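You operate a simulated robot arm through the tools that you are given. There is no shell and no other tool.

Carry out the task below with a simulated robot arm. There is one attempt and no reset: what you move stays moved.

## Task
Put things in order on the sewing bench top. At the end: the grey spacer block from the sewing bench top stands where the brown white-banded core stood; the white pleated filter (marked "N-51") from the sewing bench top stands on top of the cream paper roll; the brown white-banded core from the sewing bench top is in the grey worn parts tray; the brown tan cap from the sewing bench top stands where the white pleated filter stood; whatever was shut is shut again. Leave all else as you found it, and nothing knocked over.

It is judged by the outcome, as a careful person would: the job done as asked, and still so three seconds after it is handed in. It fails if anything else is knocked over, pushed out of place, dropped, spilled or broken. A push-on lid holds only when it is set on centred and level and pressed home; a screw cap is set on level and turned clockwise until tight.

## Robot
A 6-joint arm with a two-finger parallel gripper, fixed in place. Base frame: the origin is at the foot of the arm, x ahead of it, y to its left, z up; the work surface is at about z = 0.8. Readings come in m, rad, newtons and seconds.
With the tool pointing down near the work surface it reaches from about 0.26 to 0.68 m from the base axis. Its first joint turns from -1.152 to 1.152 rad. Payload 2.9 kg.
Tool frame: the origin (TCP) lies between the finger pads and is the grasp point; the fingertips stand 0.03 m ahead of it; z points along the fingers, y is the line along which they close. Largest opening 0.11 m; finger width 0.02, thickness 0.01; the body of the gripper, 0.048 by 0.112 m, starts 0.055 m behind the TCP.
Orientation is that of the tool frame in the base frame, as a unit quaternion [x, y, z, w]. With the fingers straight down and closing along the base's y, the tool's x points along the base's -x, its y along +y and its z along -z.

## Interface
- The arm moves only by the tool play_rows. Its argument "plan" is one flat list of numbers, 7 for each row, row after row: the closure in counts, from 0 (fully open) to 255 (shut), then the shift along the base's x, y, z in units of 20 mm (1.0 is 20 mm), then the turn, a rotation vector about the base's x, y, z in units of 8 degrees (1.0 is 8 degrees). In form: [gripper, tx, ty, tz, wx, wy, wz, gripper, tx, ty, tz, wx, wy, wz, ...]. A call has 1 to 20 rows; each row shifts and turns the commanded pose from where the row before left it. A call with a number of a shift or a turn outside -1 to 1 is refused whole. Rows are played at 5 a second. More than 0.05 m and 0.15 rad between two rows, or a gripper value outside its range, and nothing of the call is played. A pose out of reach is approached as far as the arm can. The call stops where the force on the tool passes 40 N (or 10 N more than at its start, if that is more) or the arm is blocked; 0.2 s more then pass. The fingers move at their own pace (about 0.108 m/s each) and stop on an object; they squeeze with about 45 N. The grip force told is the motor's: it shows also when the fingers shut on nothing. Time passes only in rows, and 0.2 s behind the last, so rows that do not move let the fingers close. The reply holds the time, the measured pose of the TCP, the force on the tool along the base axes, the opening and the grip force, in the units named above and with some noise, with the torque about the TCP (base axes, N m) and any sound that the robot's microphone picked up.
- Cameras (640 x 400 px; columns grow to the right, rows downward): "scene" is fixed at [0.0591, 0.4178, 1.398]; the picture's right is [-0.91, -0.42, 0.00], its down [-0.19, 0.40, -0.90] and it looks along [0.38, -0.81, -0.44] (base axes); focal length 331 px, centre (320, 200). "wrist" rides on the gripper at [0.072, 0.017, -0.103] in the tool frame; the picture's right is [-0.23, 0.97, 0.00], its down [-0.76, -0.18, -0.62] and it looks along [-0.61, -0.14, 0.78] (tool axes); focal length 222 px, centre (320, 200). There is no depth. A picture from a camera that has moved, and an enlarged one, comes with that camera's place and axes in the base frame and with its lens.
- get_image(camera): a new picture of that camera. No time passes.
- inspect(camera, box): a new picture of the part [left, top, right, bottom] of that camera's present view, enlarged. No time passes.
- job_done(): hands the job in; it is judged then, once.

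Places have to be worked out from the pictures, the camera data and where the tool is seen. Open the gripper and draw the arm clear of the work before you hand the job in, unless the task says otherwise.

The tools are called after "Emit:" as name(argument=value, ...) on one line, values as JSON. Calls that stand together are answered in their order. play_rows: Moves the arm, as the interface text tells. Its arguments: {"type":"object","properties":{"plan":{"type":"array"}},"required":["plan"]} The other tools are called the same way: get_image (camera) takes a picture; inspect (camera, box) takes an enlarged picture of a part of a camera's view; job_done () hands the job in.

At the start:

```text
clock: 0.0
eef_pos: [0.2746, -0.3021, 1.1682]
tcp_rot: [0.0, 1.0, 0.0, 0.001]
force: [0.2, 0.2, -0.3]
ft_torque: [0.0, 0.0, 0.01]
gripper_width: 0.11
finger_force: 0.0
```

scene: 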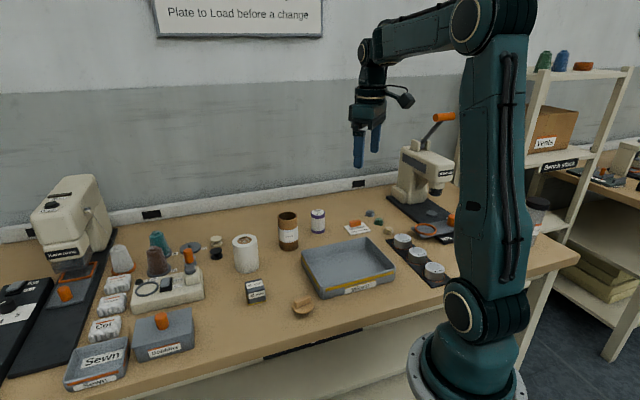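
wrist: 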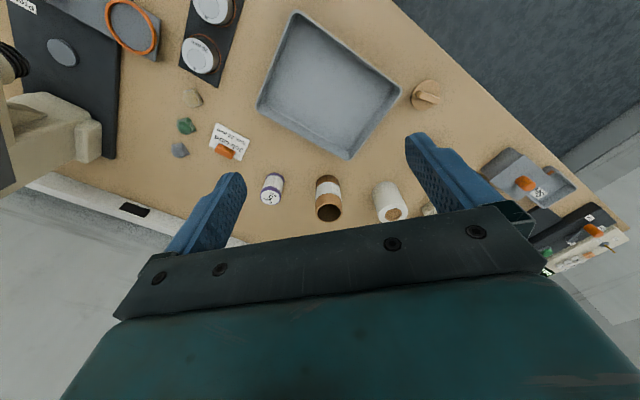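

The first views show the bench with a tray, a cream roll, a brown core, a white filter and a small block. I'll enlarge the parts to identify them.

Emit:
inspect(camera="scene", box=[200, 180, 420, 320])

Emit:
inspect(camera="scene", box=[30, 200, 270, 400])

Emit:
inspect(camera="scene", box=[320, 180, 480, 300])

Emit:
inspect(camera="wrist", box=[160, 60, 480, 260])

```text
2.86 times, centred on (310, 250) of scene
camera zoom: at [0.0591, 0.4178, 1.398], right [-0.91, -0.42, 0.0], down [-0.19, 0.4, -0.9], along [0.38, -0.81, -0.44], focal length 946 px, centre (349, 57)
```

zoom: 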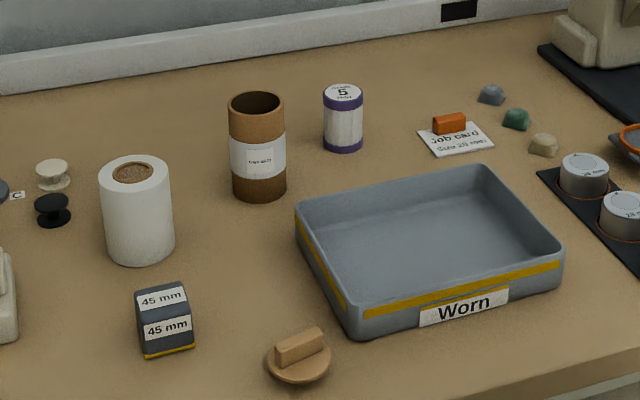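

```text
2.00 times, centred on (150, 300) of scene
camera zoom: at [0.0591, 0.4178, 1.398], right [-0.91, -0.42, 0.0], down [-0.19, 0.4, -0.9], along [0.38, -0.81, -0.44], focal length 662 px, centre (660, 0)
```

zoom: 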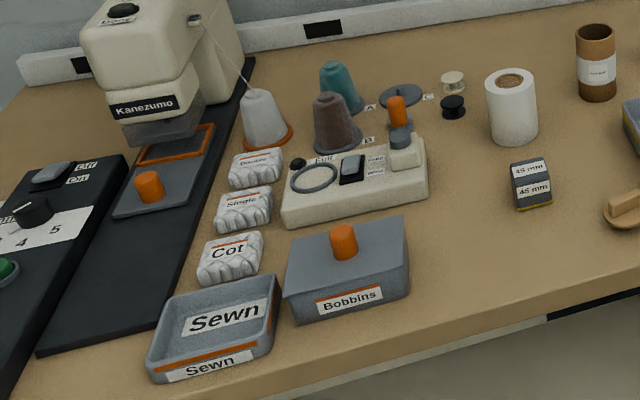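

```text
3.33 times, centred on (400, 240) of scene
camera zoom: at [0.0591, 0.4178, 1.398], right [-0.91, -0.42, 0.0], down [-0.19, 0.4, -0.9], along [0.38, -0.81, -0.44], focal length 1103 px, centre (53, 67)
```

zoom: 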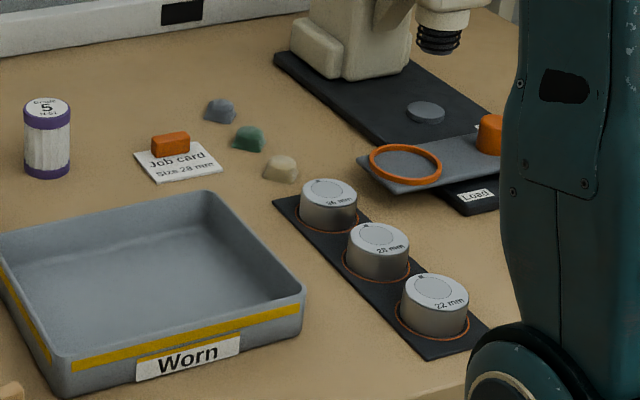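

```text
2.00 times, centred on (320, 160) of wrist
camera zoom: at [0.203, -0.2855, 1.2727], right [0.23, 0.97, 0.0], down [0.76, -0.18, 0.62], along [0.61, -0.14, -0.78], focal length 444 px, centre (320, 280)
```

zoom: 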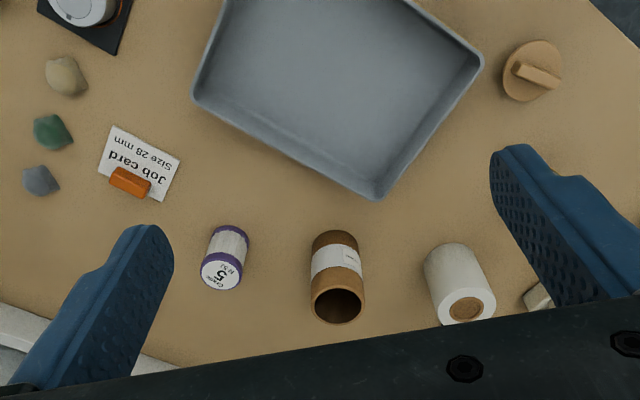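

I can make out the 45 mm block, the tan cap with its bar, the roll, the core, the filter and the Worn tray. I'll enlarge the filter, roll, cap and block to check the marks and shapes.

Emit:
inspect(camera="scene", box=[270, 200, 340, 250])

Emit:
inspect(camera="scene", box=[225, 225, 275, 280])

Emit:
inspect(camera="scene", box=[235, 265, 325, 325])

Emit:
inspect(camera="wrist", box=[240, 160, 440, 240])

Emit:
inspect(camera="wrist", box=[240, 0, 460, 160])

```text
8.00 times, centred on (305, 225) of scene
camera zoom: at [0.0591, 0.4178, 1.398], right [-0.91, -0.42, 0.0], down [-0.19, 0.4, -0.9], along [0.38, -0.81, -0.44], focal length 2648 px, centre (440, 0)
```

zoom: 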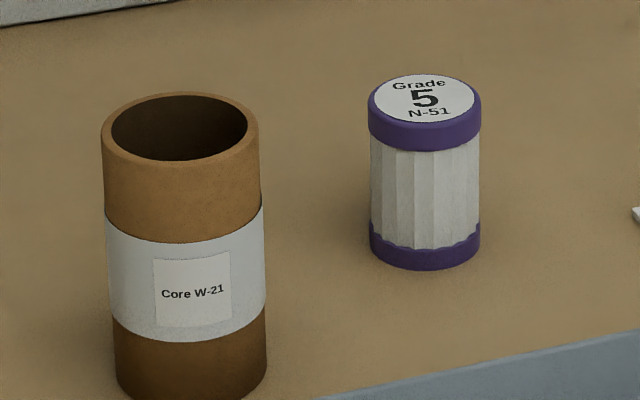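

```text
7.27 times, centred on (250, 252) of scene
camera zoom: at [0.0591, 0.4178, 1.398], right [-0.91, -0.42, 0.0], down [-0.19, 0.4, -0.9], along [0.38, -0.81, -0.44], focal length 2407 px, centre (829, -182)
```

zoom: 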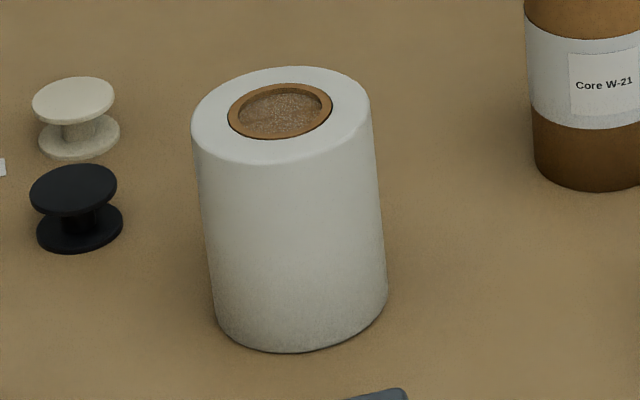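

```text
6.67 times, centred on (280, 295) of scene
camera zoom: at [0.0591, 0.4178, 1.398], right [-0.91, -0.42, 0.0], down [-0.19, 0.4, -0.9], along [0.38, -0.81, -0.44], focal length 2206 px, centre (587, -433)
```

zoom: 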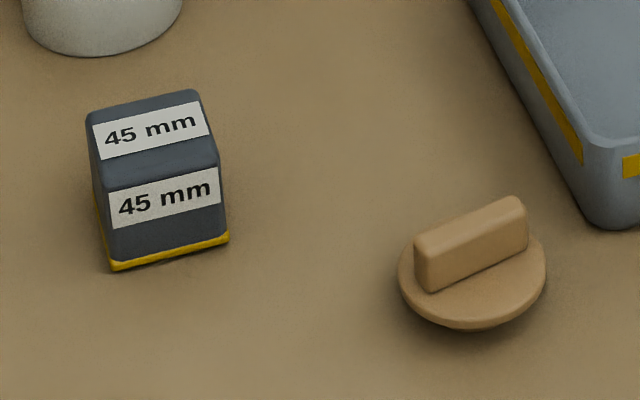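

```text
3.20 times, centred on (340, 200) of wrist
camera zoom: at [0.203, -0.2855, 1.2727], right [0.23, 0.97, 0.0], down [0.76, -0.18, 0.62], along [0.61, -0.14, -0.78], focal length 711 px, centre (256, 200)
```

zoom: 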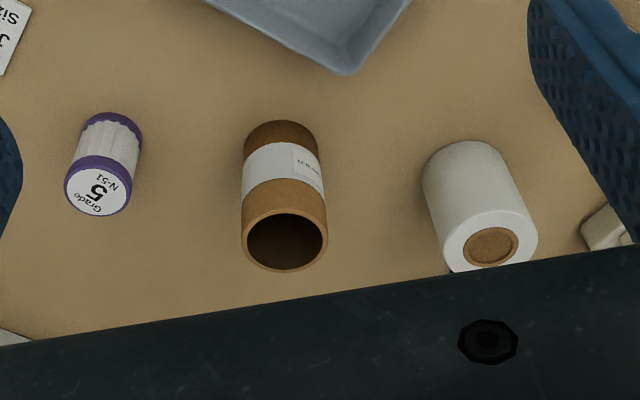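

```text
2.50 times, centred on (350, 80) of wrist
camera zoom: at [0.203, -0.2855, 1.2727], right [0.23, 0.97, 0.0], down [0.76, -0.18, 0.62], along [0.61, -0.14, -0.78], focal length 555 px, centre (245, 500)
```

zoom: 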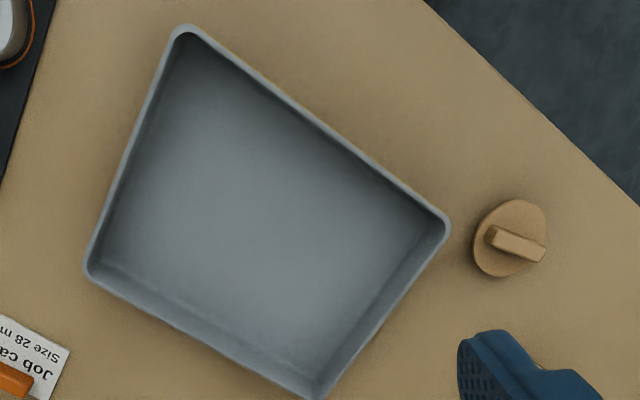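

The filter reads "Grade 5 N-51", the block stands with its yellow edge down, and the cap has a bar handle on a disc. Core ≈ [0.525,-0.346], filter ≈ [0.48,-0.47], roll ≈ [0.578,-0.2], block ≈ [0.478,-0.103], cap ≈ [0.353,-0.117]. I'll move above the core first to refine these from the wrist camera.

Emit:
play_rows(plan=[0, 0.939, -0.179, -0.492, 0, 0, 0, 0, 0.939, -0.179, -0.492, 0, 0, 0, 0, 0.939, -0.179, -0.492, 0, 0, 0, 0, 0.939, -0.179, -0.492, 0, 0, 0, 0, 0.939, -0.179, -0.492, 0, 0, 0, 0, 0.939, -0.179, -0.492, 0, 0, 0, 0, 0.939, -0.179, -0.492, 0, 0, 0, 0, 0.939, -0.179, -0.492, 0, 0, 0, 0, 0.939, -0.179, -0.492, 0, 0, 0, 0, 0.939, -0.179, -0.492, 0, 0, 0, 0, 0.939, -0.179, -0.492, 0, 0, 0, 0, 0.939, -0.179, -0.492, 0, 0, 0, 0, 0, 0, 0, 0, 0, 0])

```text
clock: 2.8
eef_pos: [0.4999, -0.3462, 1.0516]
tcp_rot: [0.0, 1.0, 0.0, 0.0]
force: [0.2, 0.0, -0.5]
ft_torque: [-0.06, 0.01, 0.02]
gripper_width: 0.1101
finger_force: 0.0
```

The arm is at [0.500,-0.346,1.052]. I'll look down with the wrist camera.

Emit:
get_image(camera="wrist")

Emit:
get_image(camera="scene")

```text
taken
camera wrist: at [0.4283, -0.3299, 1.1558], right [0.23, 0.97, 0.0], down [0.76, -0.18, 0.62], along [0.61, -0.14, -0.78], focal length 222 px, centre (320, 200)
```

wrist: 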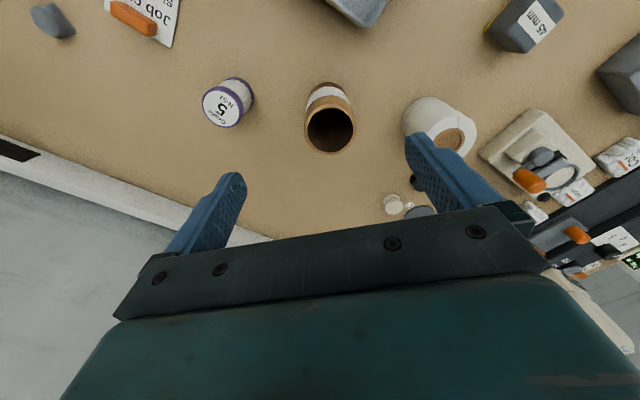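

```text
taken
```

scene: 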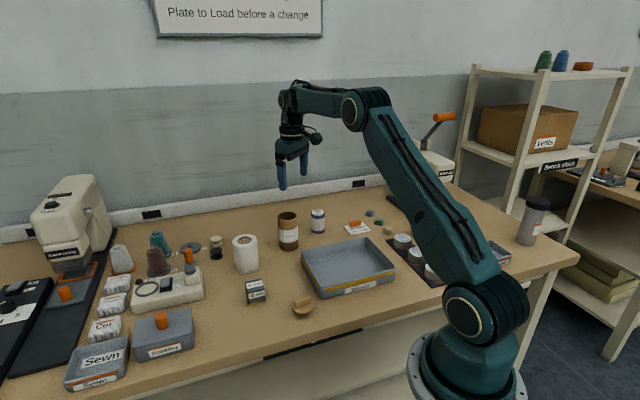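

The core is nearly below the tool. I'll enlarge the wrist view for accurate pixel positions.

Emit:
inspect(camera="wrist", box=[190, 60, 350, 160])

Emit:
inspect(camera="wrist", box=[380, 0, 580, 160])

```text
4.00 times, centred on (270, 110) of wrist
camera zoom: at [0.4283, -0.3299, 1.1558], right [0.23, 0.97, 0.0], down [0.76, -0.18, 0.62], along [0.61, -0.14, -0.78], focal length 888 px, centre (520, 560)
```

zoom: 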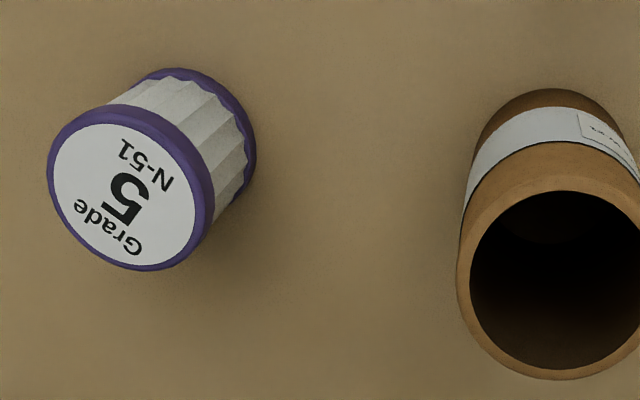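

```text
2.50 times, centred on (480, 80) of wrist
camera zoom: at [0.4283, -0.3299, 1.1558], right [0.23, 0.97, 0.0], down [0.76, -0.18, 0.62], along [0.61, -0.14, -0.78], focal length 555 px, centre (-80, 500)
```

zoom: 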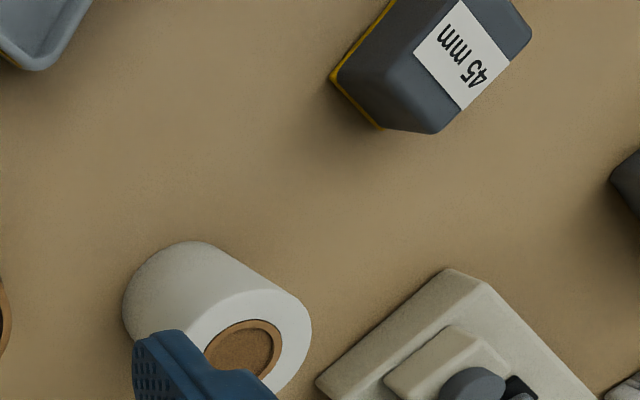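

Core centre works out at about [0.525,-0.342], top near z 0.905; filter about [0.481,-0.467]. I'll move over the core and descend with open fingers to TCP z≈0.868.

Emit:
play_rows(plan=[0, 0.625, 0.09, -0.2, 0, 0, 0, 0, 0.625, 0.09, -0.9, 0, 0, 0, 0, 0, 0, -1, 0, 0, 0, 0, 0, 0, -1, 0, 0, 0, 0, 0, 0, -1, 0, 0, 0, 0, 0, 0, -1, 0, 0, 0, 0, 0, 0, -1, 0, 0, 0, 0, 0, 0, 0, 0, 0, 0])

```text
clock: 4.6
eef_pos: [0.5252, -0.3409, 0.9284]
tcp_rot: [0.0, 1.0, -0.001, 0.0]
force: [0.1, -0.3, -0.4]
ft_torque: [-0.01, 0.03, 0.02]
gripper_width: 0.11
finger_force: 0.0
```

The tips are just around the core's top level, at z≈0.898. I'll check the alignment before going lower.

Emit:
get_image(camera="wrist")

Emit:
inspect(camera="scene", box=[230, 170, 350, 270])

```text
taken
camera wrist: at [0.454, -0.3253, 1.0335], right [0.23, 0.97, 0.0], down [0.76, -0.18, 0.62], along [0.61, -0.14, -0.78], focal length 222 px, centre (320, 200)
```

wrist: 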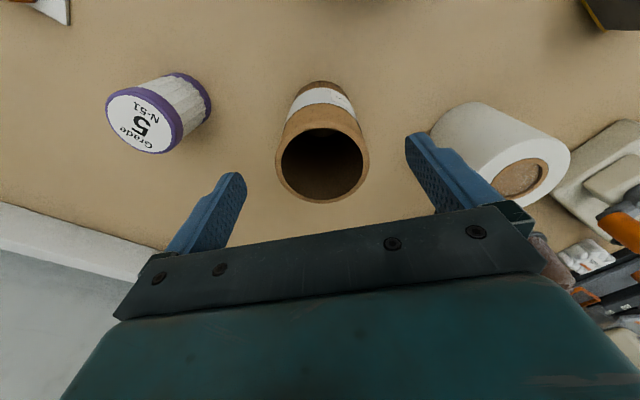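

```text
4.00 times, centred on (290, 220) of scene
camera zoom: at [0.0591, 0.4178, 1.398], right [-0.91, -0.42, 0.0], down [-0.19, 0.4, -0.9], along [0.38, -0.81, -0.44], focal length 1324 px, centre (440, 120)
```

zoom: 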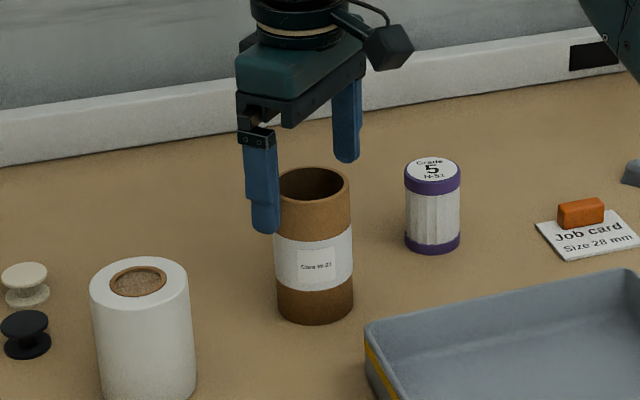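

The core sits centred between the fingers (≈[0.524,-0.3405]). I'll go down to z≈0.866 and close on it.

Emit:
play_rows(plan=[0, 0, 0, -1, 0, 0, 0, 0, 0, 0, -1, 0, 0, 0, 0, 0, 0, -1, 0, 0, 0, 0, 0, 0, -0.1, 0, 0, 0, 0, 0, 0, 0, 0, 0, 0, 255, 0, 0, 0, 0, 0, 0, 255, 0, 0, 0, 0, 0, 0, 255, 0, 0, 0, 0, 0, 0, 255, 0, 0, 0, 0, 0, 0])

```text
clock: 6.6
eef_pos: [0.5243, -0.3415, 0.8678]
tcp_rot: [0.0, 1.0, 0.0, 0.0]
force: [0.0, -0.3, -0.8]
ft_torque: [-0.03, -0.01, 0.02]
gripper_width: 0.058
finger_force: 45.0
```

Gripped (width 0.058, 45 N). I'll lift 0.1 m and carry it over the tray centre, about [0.312,-0.300].

Emit:
play_rows(plan=[255, 0, 0, 0.5, 0, 0, 0, 255, 0, 0, 1, 0, 0, 0, 255, 0, 0, 1, 0, 0, 0, 255, 0, 0, 1, 0, 0, 0, 255, 0, 0, 1, 0, 0, 0, 255, 0, 0, 0.5, 0, 0, 0, 255, -0.964, 0.189, 0, 0, 0, 0, 255, -0.964, 0.189, 0, 0, 0, 0, 255, -0.964, 0.189, 0, 0, 0, 0, 255, -0.964, 0.189, 0, 0, 0, 0, 255, -0.964, 0.189, 0, 0, 0, 0, 255, -0.964, 0.189, 0, 0, 0, 0, 255, -0.964, 0.189, 0, 0, 0, 0, 255, -0.964, 0.189, 0, 0, 0, 0, 255, -0.964, 0.189, 0, 0, 0, 0, 255, -0.964, 0.189, 0, 0, 0, 0, 255, -0.964, 0.189, 0, 0, 0, 0, 255, 0, 0, 0, 0, 0, 0])

```text
clock: 10.4
eef_pos: [0.3144, -0.3002, 0.9663]
tcp_rot: [0.0, 1.0, 0.0, 0.0]
force: [0.3, -0.6, -0.2]
ft_torque: [0.03, -0.03, 0.01]
gripper_width: 0.055
finger_force: 44.5
```

Now at [0.314,-0.300,0.966] over the tray. I'll check that the core is still upright in the grip.

Emit:
inspect(camera="scene", box=[260, 120, 460, 310])

Emit:
get_image(camera="wrist")

```text
2.11 times, centred on (360, 215) of scene
camera zoom: at [0.0591, 0.4178, 1.398], right [-0.91, -0.42, 0.0], down [-0.19, 0.4, -0.9], along [0.38, -0.81, -0.44], focal length 697 px, centre (236, 168)
```

zoom: 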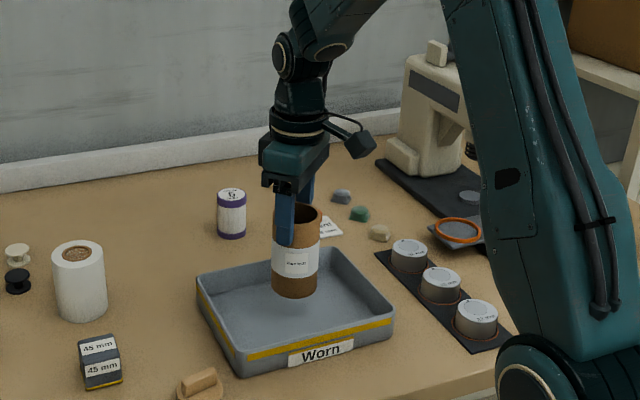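

```text
taken
camera wrist: at [0.2424, -0.2838, 1.0708], right [0.23, 0.97, 0.0], down [0.76, -0.18, 0.62], along [0.61, -0.14, -0.78], focal length 222 px, centre (320, 200)
```

wrist: 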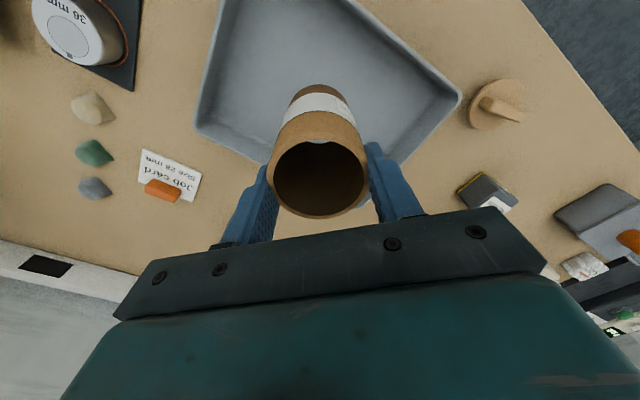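

The core hangs upright over the tray centre with its bottom at z≈0.898. I'll descend 84 mm and then feel for the floor in small steps.

Emit:
play_rows(plan=[255, 0, 0, -0.8, 0, 0, 0, 255, 0, 0, -0.8, 0, 0, 0, 255, 0, 0, -0.8, 0, 0, 0, 255, 0, 0, -0.8, 0, 0, 0, 255, 0, 0, -0.6, 0, 0, 0, 255, 0, 0, -0.4, 0, 0, 0, 255, 0, 0, 0, 0, 0, 0])

Emit:
play_rows(plan=[255, 0, 0, -0.1, 0, 0, 0, 255, 0, 0, -0.1, 0, 0, 0, 255, 0, 0, 0, 0, 0, 0])

```text
clock: 11.4
eef_pos: [0.3172, -0.3002, 0.9145]
tcp_rot: [0.0, 1.0, -0.004, 0.005]
force: [-0.3, 0.0, 4.6]
ft_torque: [0.1, -0.03, 0.03]
gripper_width: 0.0546
finger_force: 44.9
stopped in row 4: the force on the tool passed its limit at 87 N (the readings are from after the stop); the commanded pose is now the measured one
```

```text
clock: 11.9
eef_pos: [0.3175, -0.301, 0.9123]
tcp_rot: [-0.001, 1.0, -0.005, 0.007]
force: [-0.1, 0.7, 4.5]
ft_torque: [0.07, 0.02, 0.02]
gripper_width: 0.0546
finger_force: 44.4
stopped in row 2: the force on the tool passed its limit at 44 N (the readings are from after the stop); the commanded pose is now the measured one
```

Contact came earlier than expected, at TCP z≈0.912. I'll look before moving further.

Emit:
inspect(camera="scene", box=[290, 170, 410, 300])

Emit:
get_image(camera="wrist")

Emit:
get_image(camera="scene")

```text
3.08 times, centred on (350, 235) of scene
camera zoom: at [0.059, 0.4179, 1.398], right [-0.91, -0.42, 0.0], down [-0.19, 0.4, -0.9], along [0.38, -0.81, -0.44], focal length 1018 px, centre (228, 92)
```

zoom: 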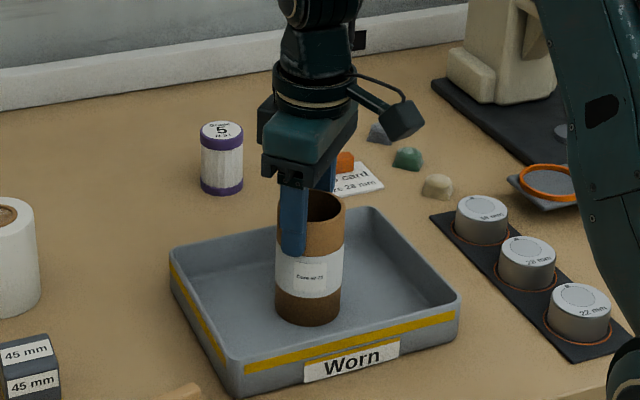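

```text
taken
camera wrist: at [0.2449, -0.2839, 1.0161], right [0.23, 0.97, -0.01], down [0.75, -0.17, 0.63], along [0.62, -0.15, -0.77], focal length 222 px, centre (320, 200)
```

wrist: 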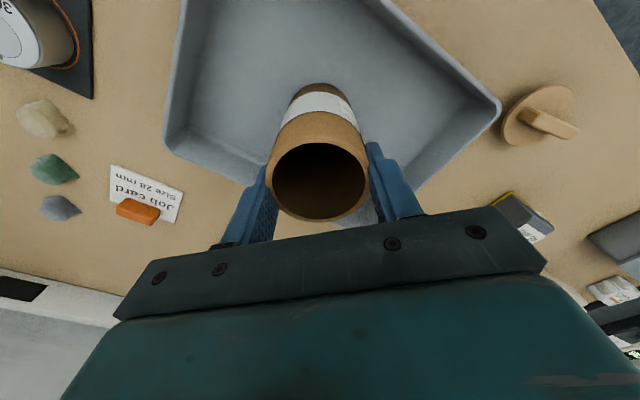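

```text
taken
```

scene: 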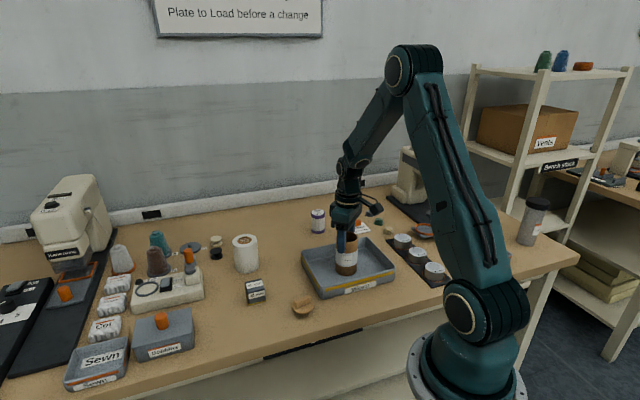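

The core's bottom is already on the tray floor: it slid down in the grip during the lift, so the fingers now hold its upper brown part. It stands upright in the tray's middle, so I'll open gently and then go straight up.

Emit:
play_rows(plan=[110, 0, 0, 0, 0, 0, 0, 90, 0, 0, 0, 0, 0, 0, 60, 0, 0, 0, 0, 0, 0, 20, 0, 0, 0, 0, 0, 0, 20, 0, 0, 0, 0, 0, 0])

```text
clock: 13.1
eef_pos: [0.3181, -0.3009, 0.9127]
tcp_rot: [0.0, 1.0, -0.004, 0.006]
force: [0.6, 1.0, -0.2]
ft_torque: [0.03, 0.01, 0.0]
gripper_width: 0.1014
finger_force: 0.1
```

The force is down to zero, so the core is free. I'll rise straight up and undo the small tilt the contact left.

Emit:
play_rows(plan=[20, 0, 0, 0.5, 0, 0, 0, 10, 0, 0, 1, 0, 0, 0, 0, 0, 0, 1, 0.057, 0.086, 0, 0, 0, 0, 1, 0, 0, 0, 0, 0, 0, 1, 0, 0, 0, 0, 0, 0, 1, 0, 0, 0, 0, 0, 0, 0, 0, 0, 0])

```text
clock: 14.7
eef_pos: [0.3173, -0.2996, 1.0221]
tcp_rot: [-0.001, 1.0, -0.001, 0.0]
force: [-0.1, 0.4, -0.5]
ft_torque: [0.03, -0.01, -0.03]
gripper_width: 0.1101
finger_force: 0.0
```

The arm is clear and level again. I'll check the core and tray.

Emit:
inspect(camera="scene", box=[230, 180, 450, 320])

Emit:
get_image(camera="wrist")

```text
2.86 times, centred on (340, 250) of scene
camera zoom: at [0.0591, 0.4178, 1.398], right [-0.91, -0.42, 0.0], down [-0.19, 0.4, -0.9], along [0.38, -0.81, -0.44], focal length 946 px, centre (263, 57)
```

zoom: 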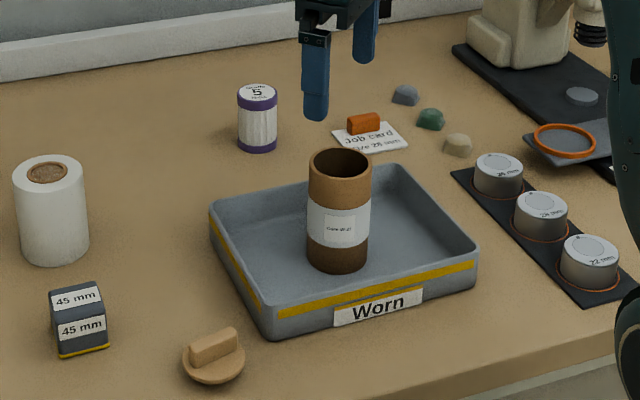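

```text
taken
camera wrist: at [0.2457, -0.2835, 1.1272], right [0.23, 0.97, 0.0], down [0.76, -0.18, 0.62], along [0.61, -0.14, -0.78], focal length 222 px, centre (320, 200)
```

wrist: 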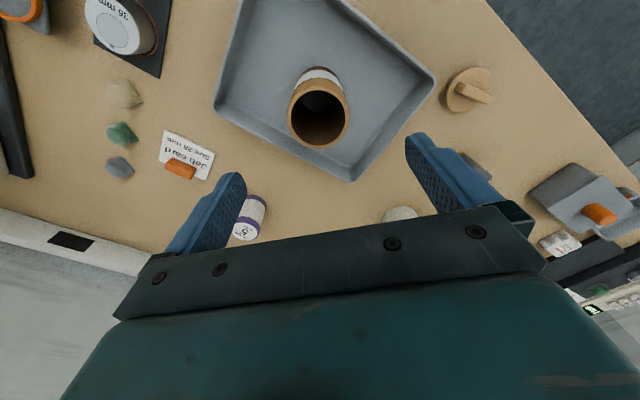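

The core stands upright in the Worn tray and the tray hasn't shifted. Next I'll go over the block at about [0.478,-0.103] and turn -47° so the fingers close on its two unlabelled sides.

Emit:
play_rows(plan=[0, 0.803, 0.983, 0, 0, 0, -0.98, 0, 0.803, 0.983, 0, 0, 0, -0.98, 0, 0.803, 0.983, 0, 0, 0, -0.98, 0, 0.803, 0.983, 0, 0, 0, -0.98, 0, 0.803, 0.983, 0, 0, 0, -0.98, 0, 0.803, 0.983, 0, 0, 0, -0.98, 0, 0.803, 0.983, 0, 0, 0, 0, 0, 0.803, 0.983, 0, 0, 0, 0, 0, 0.803, 0.983, 0, 0, 0, 0, 0, 0.803, 0.983, 0, 0, 0, 0, 0, 0, 0, 0, 0, 0, 0])

```text
clock: 17.1
eef_pos: [0.4784, -0.1044, 1.0238]
tcp_rot: [0.4, 0.917, 0.001, -0.001]
force: [0.5, -0.9, 0.1]
ft_torque: [0.01, -0.03, 0.0]
gripper_width: 0.1099
finger_force: 0.1
```

The tool is now above the block, turned as planned. I'll look with the wrist camera.

Emit:
get_image(camera="wrist")

Emit:
inspect(camera="wrist", box=[260, 60, 380, 160])

```text
taken
camera wrist: at [0.4423, -0.0402, 1.1274], right [0.87, 0.5, 0.0], down [0.39, -0.68, 0.62], along [0.31, -0.54, -0.78], focal length 222 px, centre (320, 200)
```

wrist: 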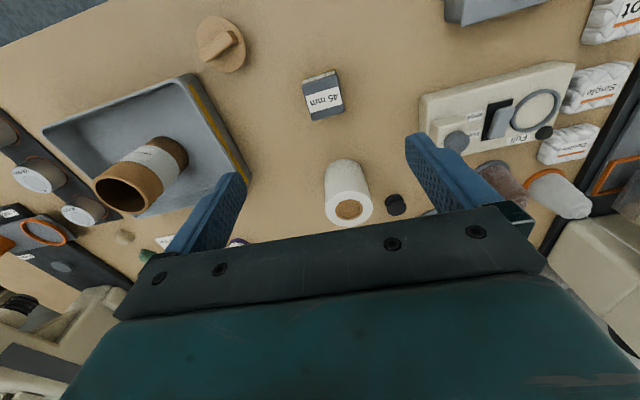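

```text
4.00 times, centred on (320, 110) of wrist
camera zoom: at [0.4423, -0.0402, 1.1274], right [0.87, 0.5, 0.0], down [0.39, -0.68, 0.62], along [0.31, -0.54, -0.78], focal length 888 px, centre (320, 560)
```

zoom: 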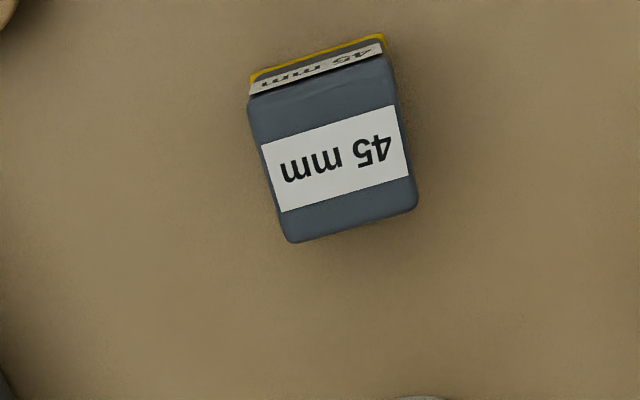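

The block's top centre works out at [0.482,-0.101], its long edge at about 45°. I'll nudge position and yaw and descend to z≈0.864.

Emit:
play_rows(plan=[0, 0.18, 0.18, -0.2, 0, 0, 0.22, 0, 0, 0, -0.8, 0, 0, 0, 0, 0, 0, -1, 0, 0, 0, 0, 0, 0, -1, 0, 0, 0, 0, 0, 0, -1, 0, 0, 0, 0, 0, 0, -1, 0, 0, 0, 0, 0, 0, -1, 0, 0, 0, 0, 0, 0, -1, 0, 0, 0, 0, 0, 0, -1, 0, 0, 0, 0, 0, 0, 0, 0, 0, 0])

```text
clock: 19.3
eef_pos: [0.482, -0.1025, 0.8617]
tcp_rot: [0.384, 0.923, 0.001, -0.001]
force: [0.2, -0.7, -0.3]
ft_torque: [-0.01, 0.03, -0.01]
gripper_width: 0.11
finger_force: 0.1
```

I'm at z 0.862 around the block. I'll check the alignment before closing.

Emit:
get_image(camera="wrist")

Emit:
inspect(camera="scene", box=[200, 200, 320, 320])

```text
taken
camera wrist: at [0.4441, -0.0392, 0.9667], right [0.85, 0.53, 0.0], down [0.41, -0.67, 0.62], along [0.33, -0.53, -0.78], focal length 222 px, centre (320, 200)
```

wrist: 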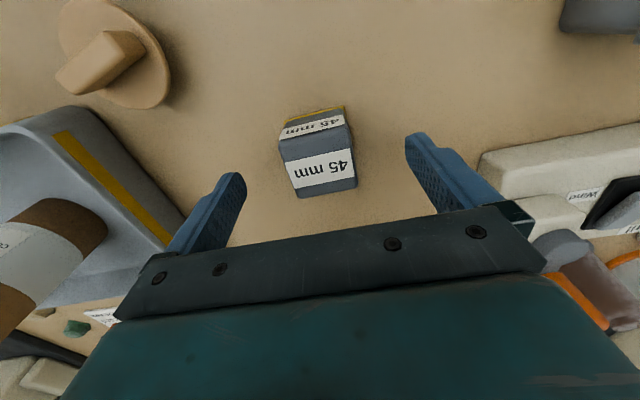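

```text
3.33 times, centred on (260, 260) of scene
camera zoom: at [0.0591, 0.4178, 1.398], right [-0.91, -0.42, 0.0], down [-0.19, 0.4, -0.9], along [0.38, -0.81, -0.44], focal length 1103 px, centre (520, 0)
```

zoom: 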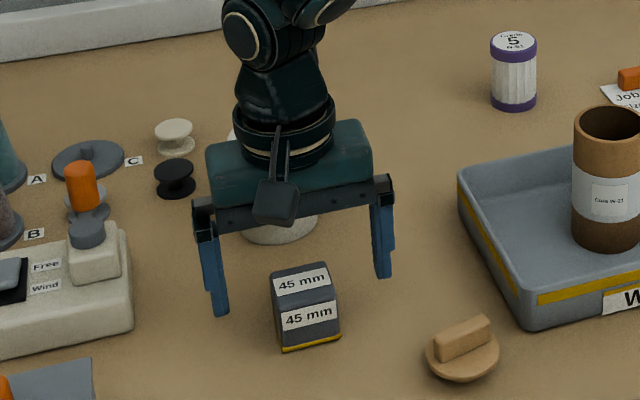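

The block sits between the fingers, maybe slightly off along the pad direction. I'll zoom in to measure.

Emit:
inspect(camera="wrist", box=[260, 90, 380, 210])

```text
3.33 times, centred on (320, 150) of wrist
camera zoom: at [0.4441, -0.0392, 0.9667], right [0.85, 0.53, 0.0], down [0.41, -0.67, 0.62], along [0.33, -0.53, -0.78], focal length 740 px, centre (320, 367)
```

zoom: 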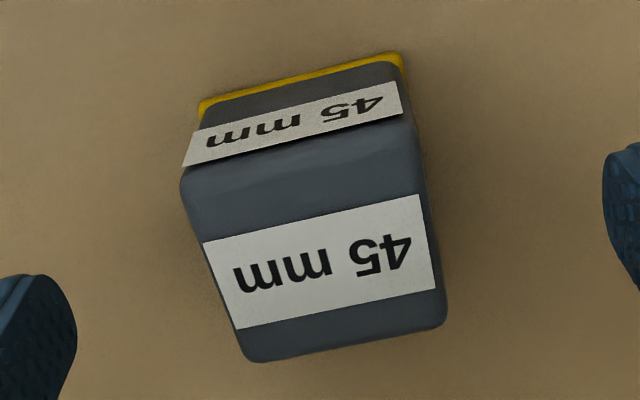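

Block centre confirmed at [0.482,-0.100], edges aligned with the fingers. I'll descend to z≈0.836, close, wait, then lift slightly to test for slip.

Emit:
play_rows(plan=[0, 0, 0.1, -0.64, 0, 0, 0, 0, 0, 0, -0.64, 0, 0, 0, 0, 0, 0, 0, 0, 0, 0, 255, 0, 0, 0, 0, 0, 0, 255, 0, 0, 0, 0, 0, 0, 255, 0, 0, 0, 0, 0, 0, 255, 0, 0, 0, 0, 0, 0])

```text
clock: 20.9
eef_pos: [0.4823, -0.0985, 0.8348]
tcp_rot: [0.384, 0.923, 0.001, -0.001]
force: [0.0, 0.1, -0.5]
ft_torque: [-0.01, 0.0, 0.03]
gripper_width: 0.0434
finger_force: 45.1
```

Gripped at 0.0434 width. I'll lift 40 mm slowly and check for slip.

Emit:
play_rows(plan=[255, 0, 0, 0.3, 0, 0, 0, 255, 0, 0, 0.4, 0, 0, 0, 255, 0, 0, 0.4, 0, 0, 0, 255, 0, 0, 0.4, 0, 0, 0, 255, 0, 0, 0.5, 0, 0, 0, 255, 0, 0, 0, 0, 0, 0])

Emit:
get_image(camera="wrist")

Emit:
inspect(camera="scene", box=[200, 200, 320, 320])

```text
clock: 22.3
eef_pos: [0.4824, -0.0984, 0.8771]
tcp_rot: [0.384, 0.923, 0.0, -0.001]
force: [-0.3, 0.5, -1.3]
ft_torque: [0.0, 0.0, 0.01]
gripper_width: 0.0436
finger_force: 44.7
```

```text
taken
camera wrist: at [0.4446, -0.0368, 0.9819], right [0.85, 0.53, 0.0], down [0.41, -0.67, 0.62], along [0.33, -0.53, -0.78], focal length 222 px, centre (320, 200)
```

wrist: 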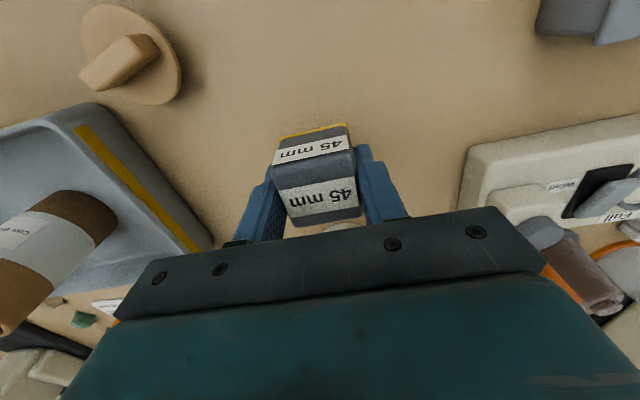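

```text
3.33 times, centred on (260, 260) of scene
camera zoom: at [0.0591, 0.4178, 1.398], right [-0.91, -0.42, 0.0], down [-0.19, 0.4, -0.9], along [0.38, -0.81, -0.44], focal length 1103 px, centre (520, 0)
```

zoom: 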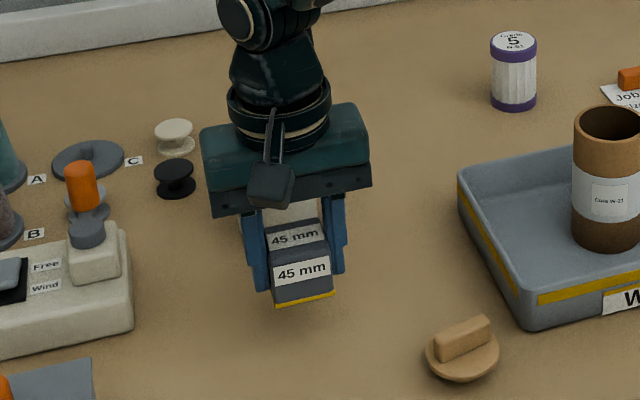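

The block is held without slipping, level. I'll raise it above roll height and carry it to the core's old spot at [0.524,-0.341].

Emit:
play_rows(plan=[255, 0, 0, 0.7, 0, 0, 0, 255, 0, 0, 1, 0, 0, 0, 255, 0, 0, 1, 0, 0, 0, 255, 0, 0, 1, 0, 0, 0, 255, 0, 0, 0.8, 0, 0, 0, 255, 0.16, -0.933, 0, 0, 0, 0, 255, 0.16, -0.933, 0, 0, 0, 0, 255, 0.16, -0.933, 0, 0, 0, 0, 255, 0.16, -0.933, 0, 0, 0, 0, 255, 0.16, -0.933, 0, 0, 0, 0, 255, 0.16, -0.933, 0, 0, 0, 0, 255, 0.16, -0.933, 0, 0, 0, 0, 255, 0.16, -0.933, 0, 0, 0, 0, 255, 0.16, -0.933, 0, 0, 0, 0, 255, 0.16, -0.933, 0, 0, 0, 0, 255, 0.16, -0.933, 0, 0, 0, 0, 255, 0.16, -0.933, 0, 0, 0, 0, 255, 0.16, -0.933, 0, 0, 0, 0, 255, 0, 0, 0, 0, 0, 0])

```text
clock: 26.3
eef_pos: [0.5242, -0.3404, 0.9633]
tcp_rot: [0.384, 0.923, 0.0, -0.001]
force: [-0.6, -0.5, -0.4]
ft_torque: [-0.01, 0.02, 0.01]
gripper_width: 0.0433
finger_force: 45.3
```

At [0.524,-0.340,0.963]. I'll check the block in the grip before lowering.

Emit:
inspect(camera="scene", box=[220, 140, 360, 270])

Emit:
get_image(camera="wrist")

```text
3.08 times, centred on (290, 205) of scene
camera zoom: at [0.0591, 0.4178, 1.398], right [-0.91, -0.42, 0.0], down [-0.19, 0.4, -0.9], along [0.38, -0.81, -0.44], focal length 1018 px, centre (412, 185)
```

zoom: 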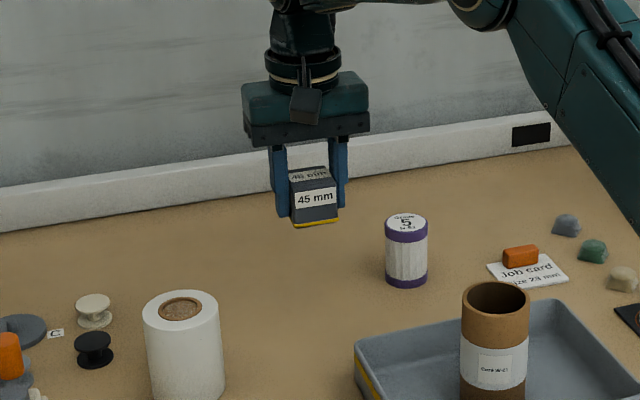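

```text
taken
camera wrist: at [0.4858, -0.2776, 1.0692], right [0.85, 0.53, 0.0], down [0.41, -0.67, 0.62], along [0.33, -0.53, -0.78], focal length 222 px, centre (320, 200)
```

wrist: 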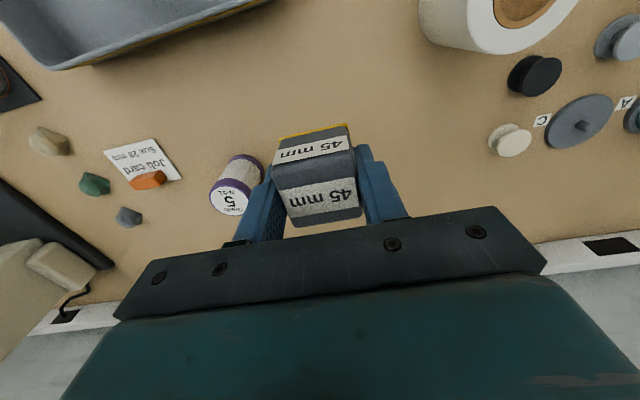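

No slip. I'll lower to about 5 mm above the bench.

Emit:
play_rows(plan=[255, 0, 0, -0.4, 0, 0, 0, 255, 0, 0, -1, 0, 0, 0, 255, 0, 0, -1, 0, 0, 0, 255, 0, 0, -1, 0, 0, 0, 255, 0, 0, -1, 0, 0, 0, 255, 0, 0, -1, 0, 0, 0, 255, 0, 0, -0.4, 0, 0, 0, 255, 0, 0, -0.2, 0, 0, 0, 255, 0, 0, 0, 0, 0, 0])

```text
clock: 28.3
eef_pos: [0.5236, -0.342, 0.848]
tcp_rot: [0.384, 0.923, 0.0, -0.001]
force: [0.4, 0.4, -1.5]
ft_torque: [0.01, 0.02, -0.02]
gripper_width: 0.0434
finger_force: 45.2
```

The reading shows z 0.848. I'll take one still row to read again, then step down.

Emit:
play_rows(plan=[255, 0, 0, 0, 0, 0, 0, 255, 0, 0, -0.2, 0, 0, 0, 255, 0, 0, 0, 0, 0, 0])

```text
clock: 29.1
eef_pos: [0.5236, -0.3421, 0.8443]
tcp_rot: [0.384, 0.923, 0.0, 0.0]
force: [-0.3, 0.1, -0.9]
ft_torque: [-0.01, -0.05, -0.02]
gripper_width: 0.0434
finger_force: 45.0
```

z 0.844, with no contact yet. I'll keep stepping down gently.

Emit:
play_rows(plan=[255, 0, 0, -0.15, 0, 0, 0, 255, 0, 0, -0.15, 0, 0, 0, 255, 0, 0, 0, 0, 0, 0])

```text
clock: 29.9
eef_pos: [0.5234, -0.3417, 0.8377]
tcp_rot: [0.384, 0.923, 0.0, 0.0]
force: [0.4, -0.7, -1.2]
ft_torque: [-0.02, -0.02, 0.01]
gripper_width: 0.0438
finger_force: 45.1
```

Emit:
play_rows(plan=[255, 0, 0, -0.07, 0, 0, 0, 255, 0, 0, -0.06, 0, 0, 0, 255, 0, 0, 0, 0, 0, 0])

```text
clock: 30.7
eef_pos: [0.5237, -0.3417, 0.8362]
tcp_rot: [0.385, 0.923, 0.0, 0.001]
force: [-2.8, 3.0, 17.4]
ft_torque: [0.36, 0.41, 0.0]
gripper_width: 0.0437
finger_force: 44.6
```

Contact felt (17 N up), so the block rests on the bench. I'll open the fingers gently.

Emit:
play_rows(plan=[255, 0, 0, 0.03, 0, 0, 0, 130, 0, 0, 0, 0, 0, 0, 100, 0, 0, 0, 0, 0, 0, 50, 0, 0, 0, 0, 0, 0, 20, 0, 0, 0, 0, 0, 0, 20, 0, 0, 0, 0, 0, 0])

```text
clock: 32.1
eef_pos: [0.5234, -0.3417, 0.8341]
tcp_rot: [0.384, 0.923, 0.001, 0.0]
force: [-0.9, -0.2, -0.6]
ft_torque: [0.0, 0.0, 0.02]
gripper_width: 0.1013
finger_force: 0.0
```

Released. I'll rise straight up clear of the block.

Emit:
play_rows(plan=[20, 0, 0, 0.5, 0, 0, 0, 10, 0, 0, 1, 0, 0, 0, 0, 0, 0, 1, 0, 0, 0, 0, 0, 0, 1, 0, 0, 0, 0, 0, 0, 1, 0, 0, 0, 0, 0, 0, 1, 0, 0, 0, 0, 0, 0, 1, 0, 0, 0, 0, 0, 0, 1, 0, 0, 0, 0, 0, 0, 0, 0, 0, 0])

Emit:
get_image(camera="wrist")

Emit:
inspect(camera="scene", box=[220, 160, 400, 280])

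```text
clock: 34.1
eef_pos: [0.5241, -0.3406, 0.9836]
tcp_rot: [0.384, 0.923, 0.0, 0.0]
force: [-0.2, 0.3, 0.2]
ft_torque: [0.01, -0.03, 0.01]
gripper_width: 0.1099
finger_force: 0.1
```

```text
taken
camera wrist: at [0.4853, -0.2787, 1.0881], right [0.85, 0.53, 0.0], down [0.41, -0.67, 0.62], along [0.33, -0.53, -0.78], focal length 222 px, centre (320, 200)
```

wrist: 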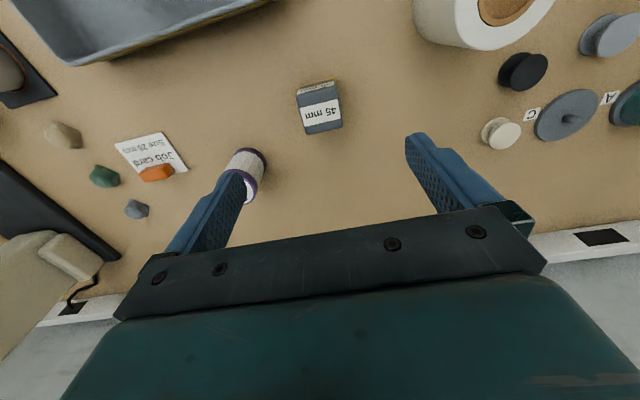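

```text
3.33 times, centred on (310, 220) of scene
camera zoom: at [0.0591, 0.4178, 1.398], right [-0.91, -0.42, 0.0], down [-0.19, 0.4, -0.9], along [0.38, -0.81, -0.44], focal length 1103 px, centre (353, 133)
```

zoom: 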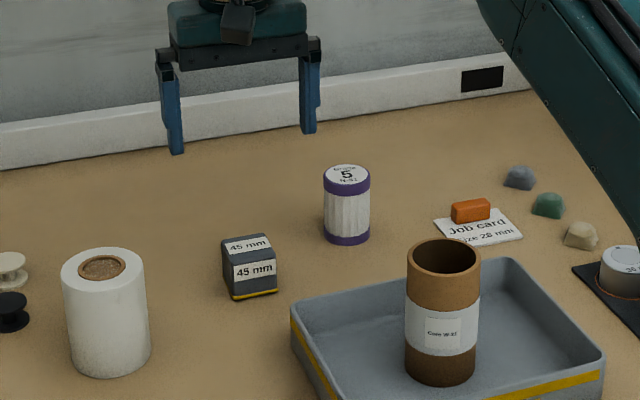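

The block stands upright at the core's old spot. Next, the filter at about [0.481,-0.467]: I'll move above it at the same height.

Emit:
play_rows(plan=[0, -0.307, -0.903, 0, 0, 0, 0, 0, -0.307, -0.903, 0, 0, 0, 0, 0, -0.307, -0.903, 0, 0, 0, 0, 0, -0.307, -0.903, 0, 0, 0, 0, 0, -0.307, -0.903, 0, 0, 0, 0, 0, -0.307, -0.903, 0, 0, 0, 0, 0, -0.307, -0.903, 0, 0, 0, 0, 0, 0, 0, 0, 0, 0, 0])

Emit:
get_image(camera="wrist")

Emit:
inspect(camera="wrist", box=[260, 70, 380, 190])

```text
clock: 35.9
eef_pos: [0.4801, -0.4686, 0.9842]
tcp_rot: [0.385, 0.923, 0.001, -0.001]
force: [0.8, 0.7, 0.3]
ft_torque: [0.0, -0.02, 0.02]
gripper_width: 0.11
finger_force: 0.1
```

```text
taken
camera wrist: at [0.4427, -0.405, 1.0894], right [0.85, 0.53, 0.0], down [0.41, -0.67, 0.62], along [0.33, -0.53, -0.78], focal length 222 px, centre (320, 200)
```

wrist: 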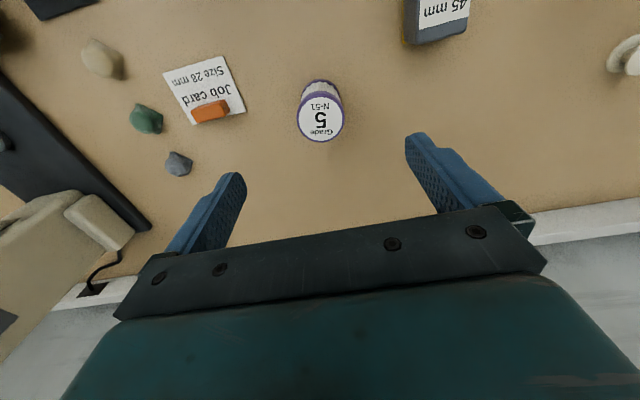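

```text
3.33 times, centred on (320, 130) of wrist
camera zoom: at [0.4427, -0.405, 1.0894], right [0.85, 0.53, 0.0], down [0.41, -0.67, 0.62], along [0.33, -0.53, -0.78], focal length 740 px, centre (320, 433)
```

zoom: 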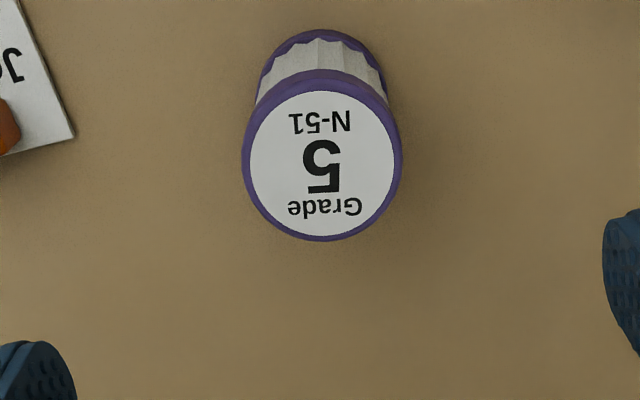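

Filter centre ≈ [0.482,-0.4685], which agrees with the tool position. I'll descend to z≈0.839, so the pads span both purple ends, and read the pose.

Emit:
play_rows(plan=[0, 0.1, 0, -0.5, 0, 0, 0, 0, 0, 0, -1, 0, 0, 0, 0, 0, 0, -1, 0, 0, 0, 0, 0, 0, -1, 0, 0, 0, 0, 0, 0, -1, 0, 0, 0, 0, 0, 0, -1, 0, 0, 0, 0, 0, 0, -1, 0, 0, 0, 0, 0, 0, -0.6, 0, 0, 0, 0, 0, 0, 0, 0, 0, 0])

Emit:
get_image(camera="wrist")

```text
clock: 37.9
eef_pos: [0.4871, -0.4756, 0.846]
tcp_rot: [0.384, 0.923, -0.001, -0.002]
force: [0.2, 0.1, -0.4]
ft_torque: [0.01, -0.01, 0.02]
gripper_width: 0.1098
finger_force: 0.1
out of reach, approached as far as the arm can: row 4, 8
```

```text
taken
camera wrist: at [0.4493, -0.4126, 0.9496], right [0.85, 0.53, 0.0], down [0.41, -0.67, 0.62], along [0.32, -0.53, -0.78], focal length 222 px, centre (320, 200)
```

wrist: 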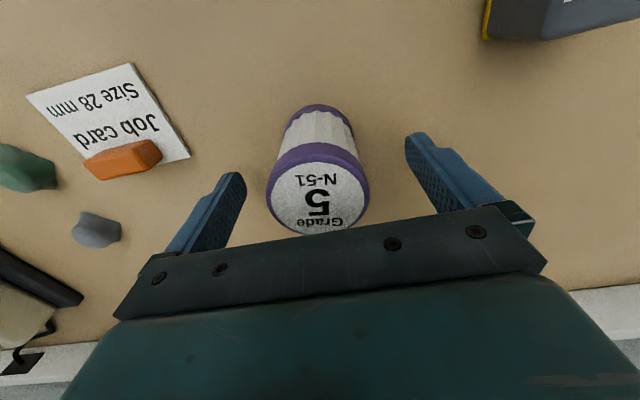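

The arm neared its reach limit and sits about 8–13 mm too far outward. I'll take a still row to see where it settles before correcting inward.

Emit:
play_rows(plan=[0, 0, 0, 0, 0, 0, 0, 0, 0, 0, 0, 0, 0, 0])

```text
clock: 38.5
eef_pos: [0.4875, -0.4746, 0.8443]
tcp_rot: [0.384, 0.923, 0.0, -0.002]
force: [0.3, 0.0, 0.5]
ft_torque: [0.02, 0.01, 0.0]
gripper_width: 0.1097
finger_force: 0.1
```

It has settled at [0.4875,-0.4746]. I'll shift inward in small steps towards [0.481,-0.467].

Emit:
play_rows(plan=[0, -0.15, 0.2, 0, 0, 0, 0, 0, -0.15, 0.2, 0, 0, 0, 0, 0, 0, 0, 0, 0, 0, 0])

Emit:
get_image(camera="wrist")

```text
clock: 39.3
eef_pos: [0.4891, -0.4735, 0.8452]
tcp_rot: [0.384, 0.923, 0.0, -0.001]
force: [-0.2, -1.6, -0.6]
ft_torque: [0.0, 0.04, 0.01]
gripper_width: 0.1101
finger_force: 0.0
out of reach, approached as far as the arm can: row 1, 2
```

```text
taken
camera wrist: at [0.4509, -0.4112, 0.9502], right [0.85, 0.53, 0.0], down [0.41, -0.67, 0.62], along [0.33, -0.53, -0.78], focal length 222 px, centre (320, 200)
```

wrist: 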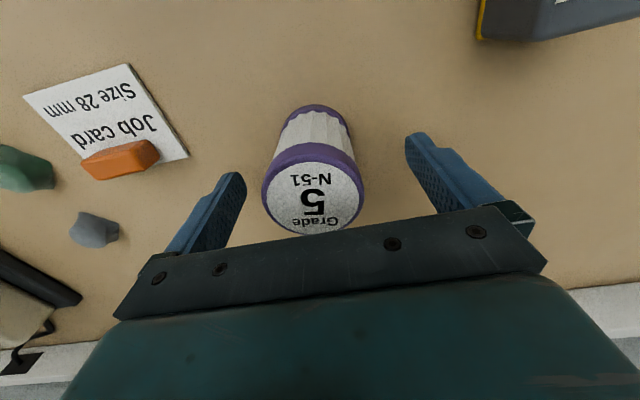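

The arm seems caught at full stretch (radius 0.681). I'll rise out with a slight inward shift, then re-approach from the inner side with the fingers straddling the filter.

Emit:
play_rows(plan=[0, 0, 0, 1, 0, 0, 0, 0, 0, 0, 1, 0, 0, 0, 0, -0.2, 0.2, 1, 0, 0, 0, 0, -0.3, 0.3, 1, 0, 0, 0, 0, 0, 0, 0, 0, 0, 0])

```text
clock: 40.5
eef_pos: [0.4869, -0.4697, 0.9272]
tcp_rot: [0.385, 0.923, 0.001, -0.002]
force: [0.2, -1.2, -0.1]
ft_torque: [0.01, 0.02, 0.03]
gripper_width: 0.11
finger_force: 0.0
out of reach, approached as far as the arm can: row 3, 4
```

The arm is rising and now reads radius ≈0.677. I'll pull inward more firmly at this height, with the tips above the filter.

Emit:
play_rows(plan=[0, 0, 0, 0.5, 0, 0, 0, 0, -0.5, 0.5, 0.2, 0, 0, 0, 0, -0.5, 0.5, 0, 0, 0, 0, 0, -0.5, 0.5, 0, 0, 0, 0, 0, 0, 0, 0, 0, 0, 0])

```text
clock: 41.7
eef_pos: [0.456, -0.4393, 0.941]
tcp_rot: [0.385, 0.923, -0.001, 0.0]
force: [-0.4, 0.2, -0.1]
ft_torque: [-0.01, -0.03, -0.01]
gripper_width: 0.1098
finger_force: 0.0
out of reach, approached as far as the arm can: row 2
```

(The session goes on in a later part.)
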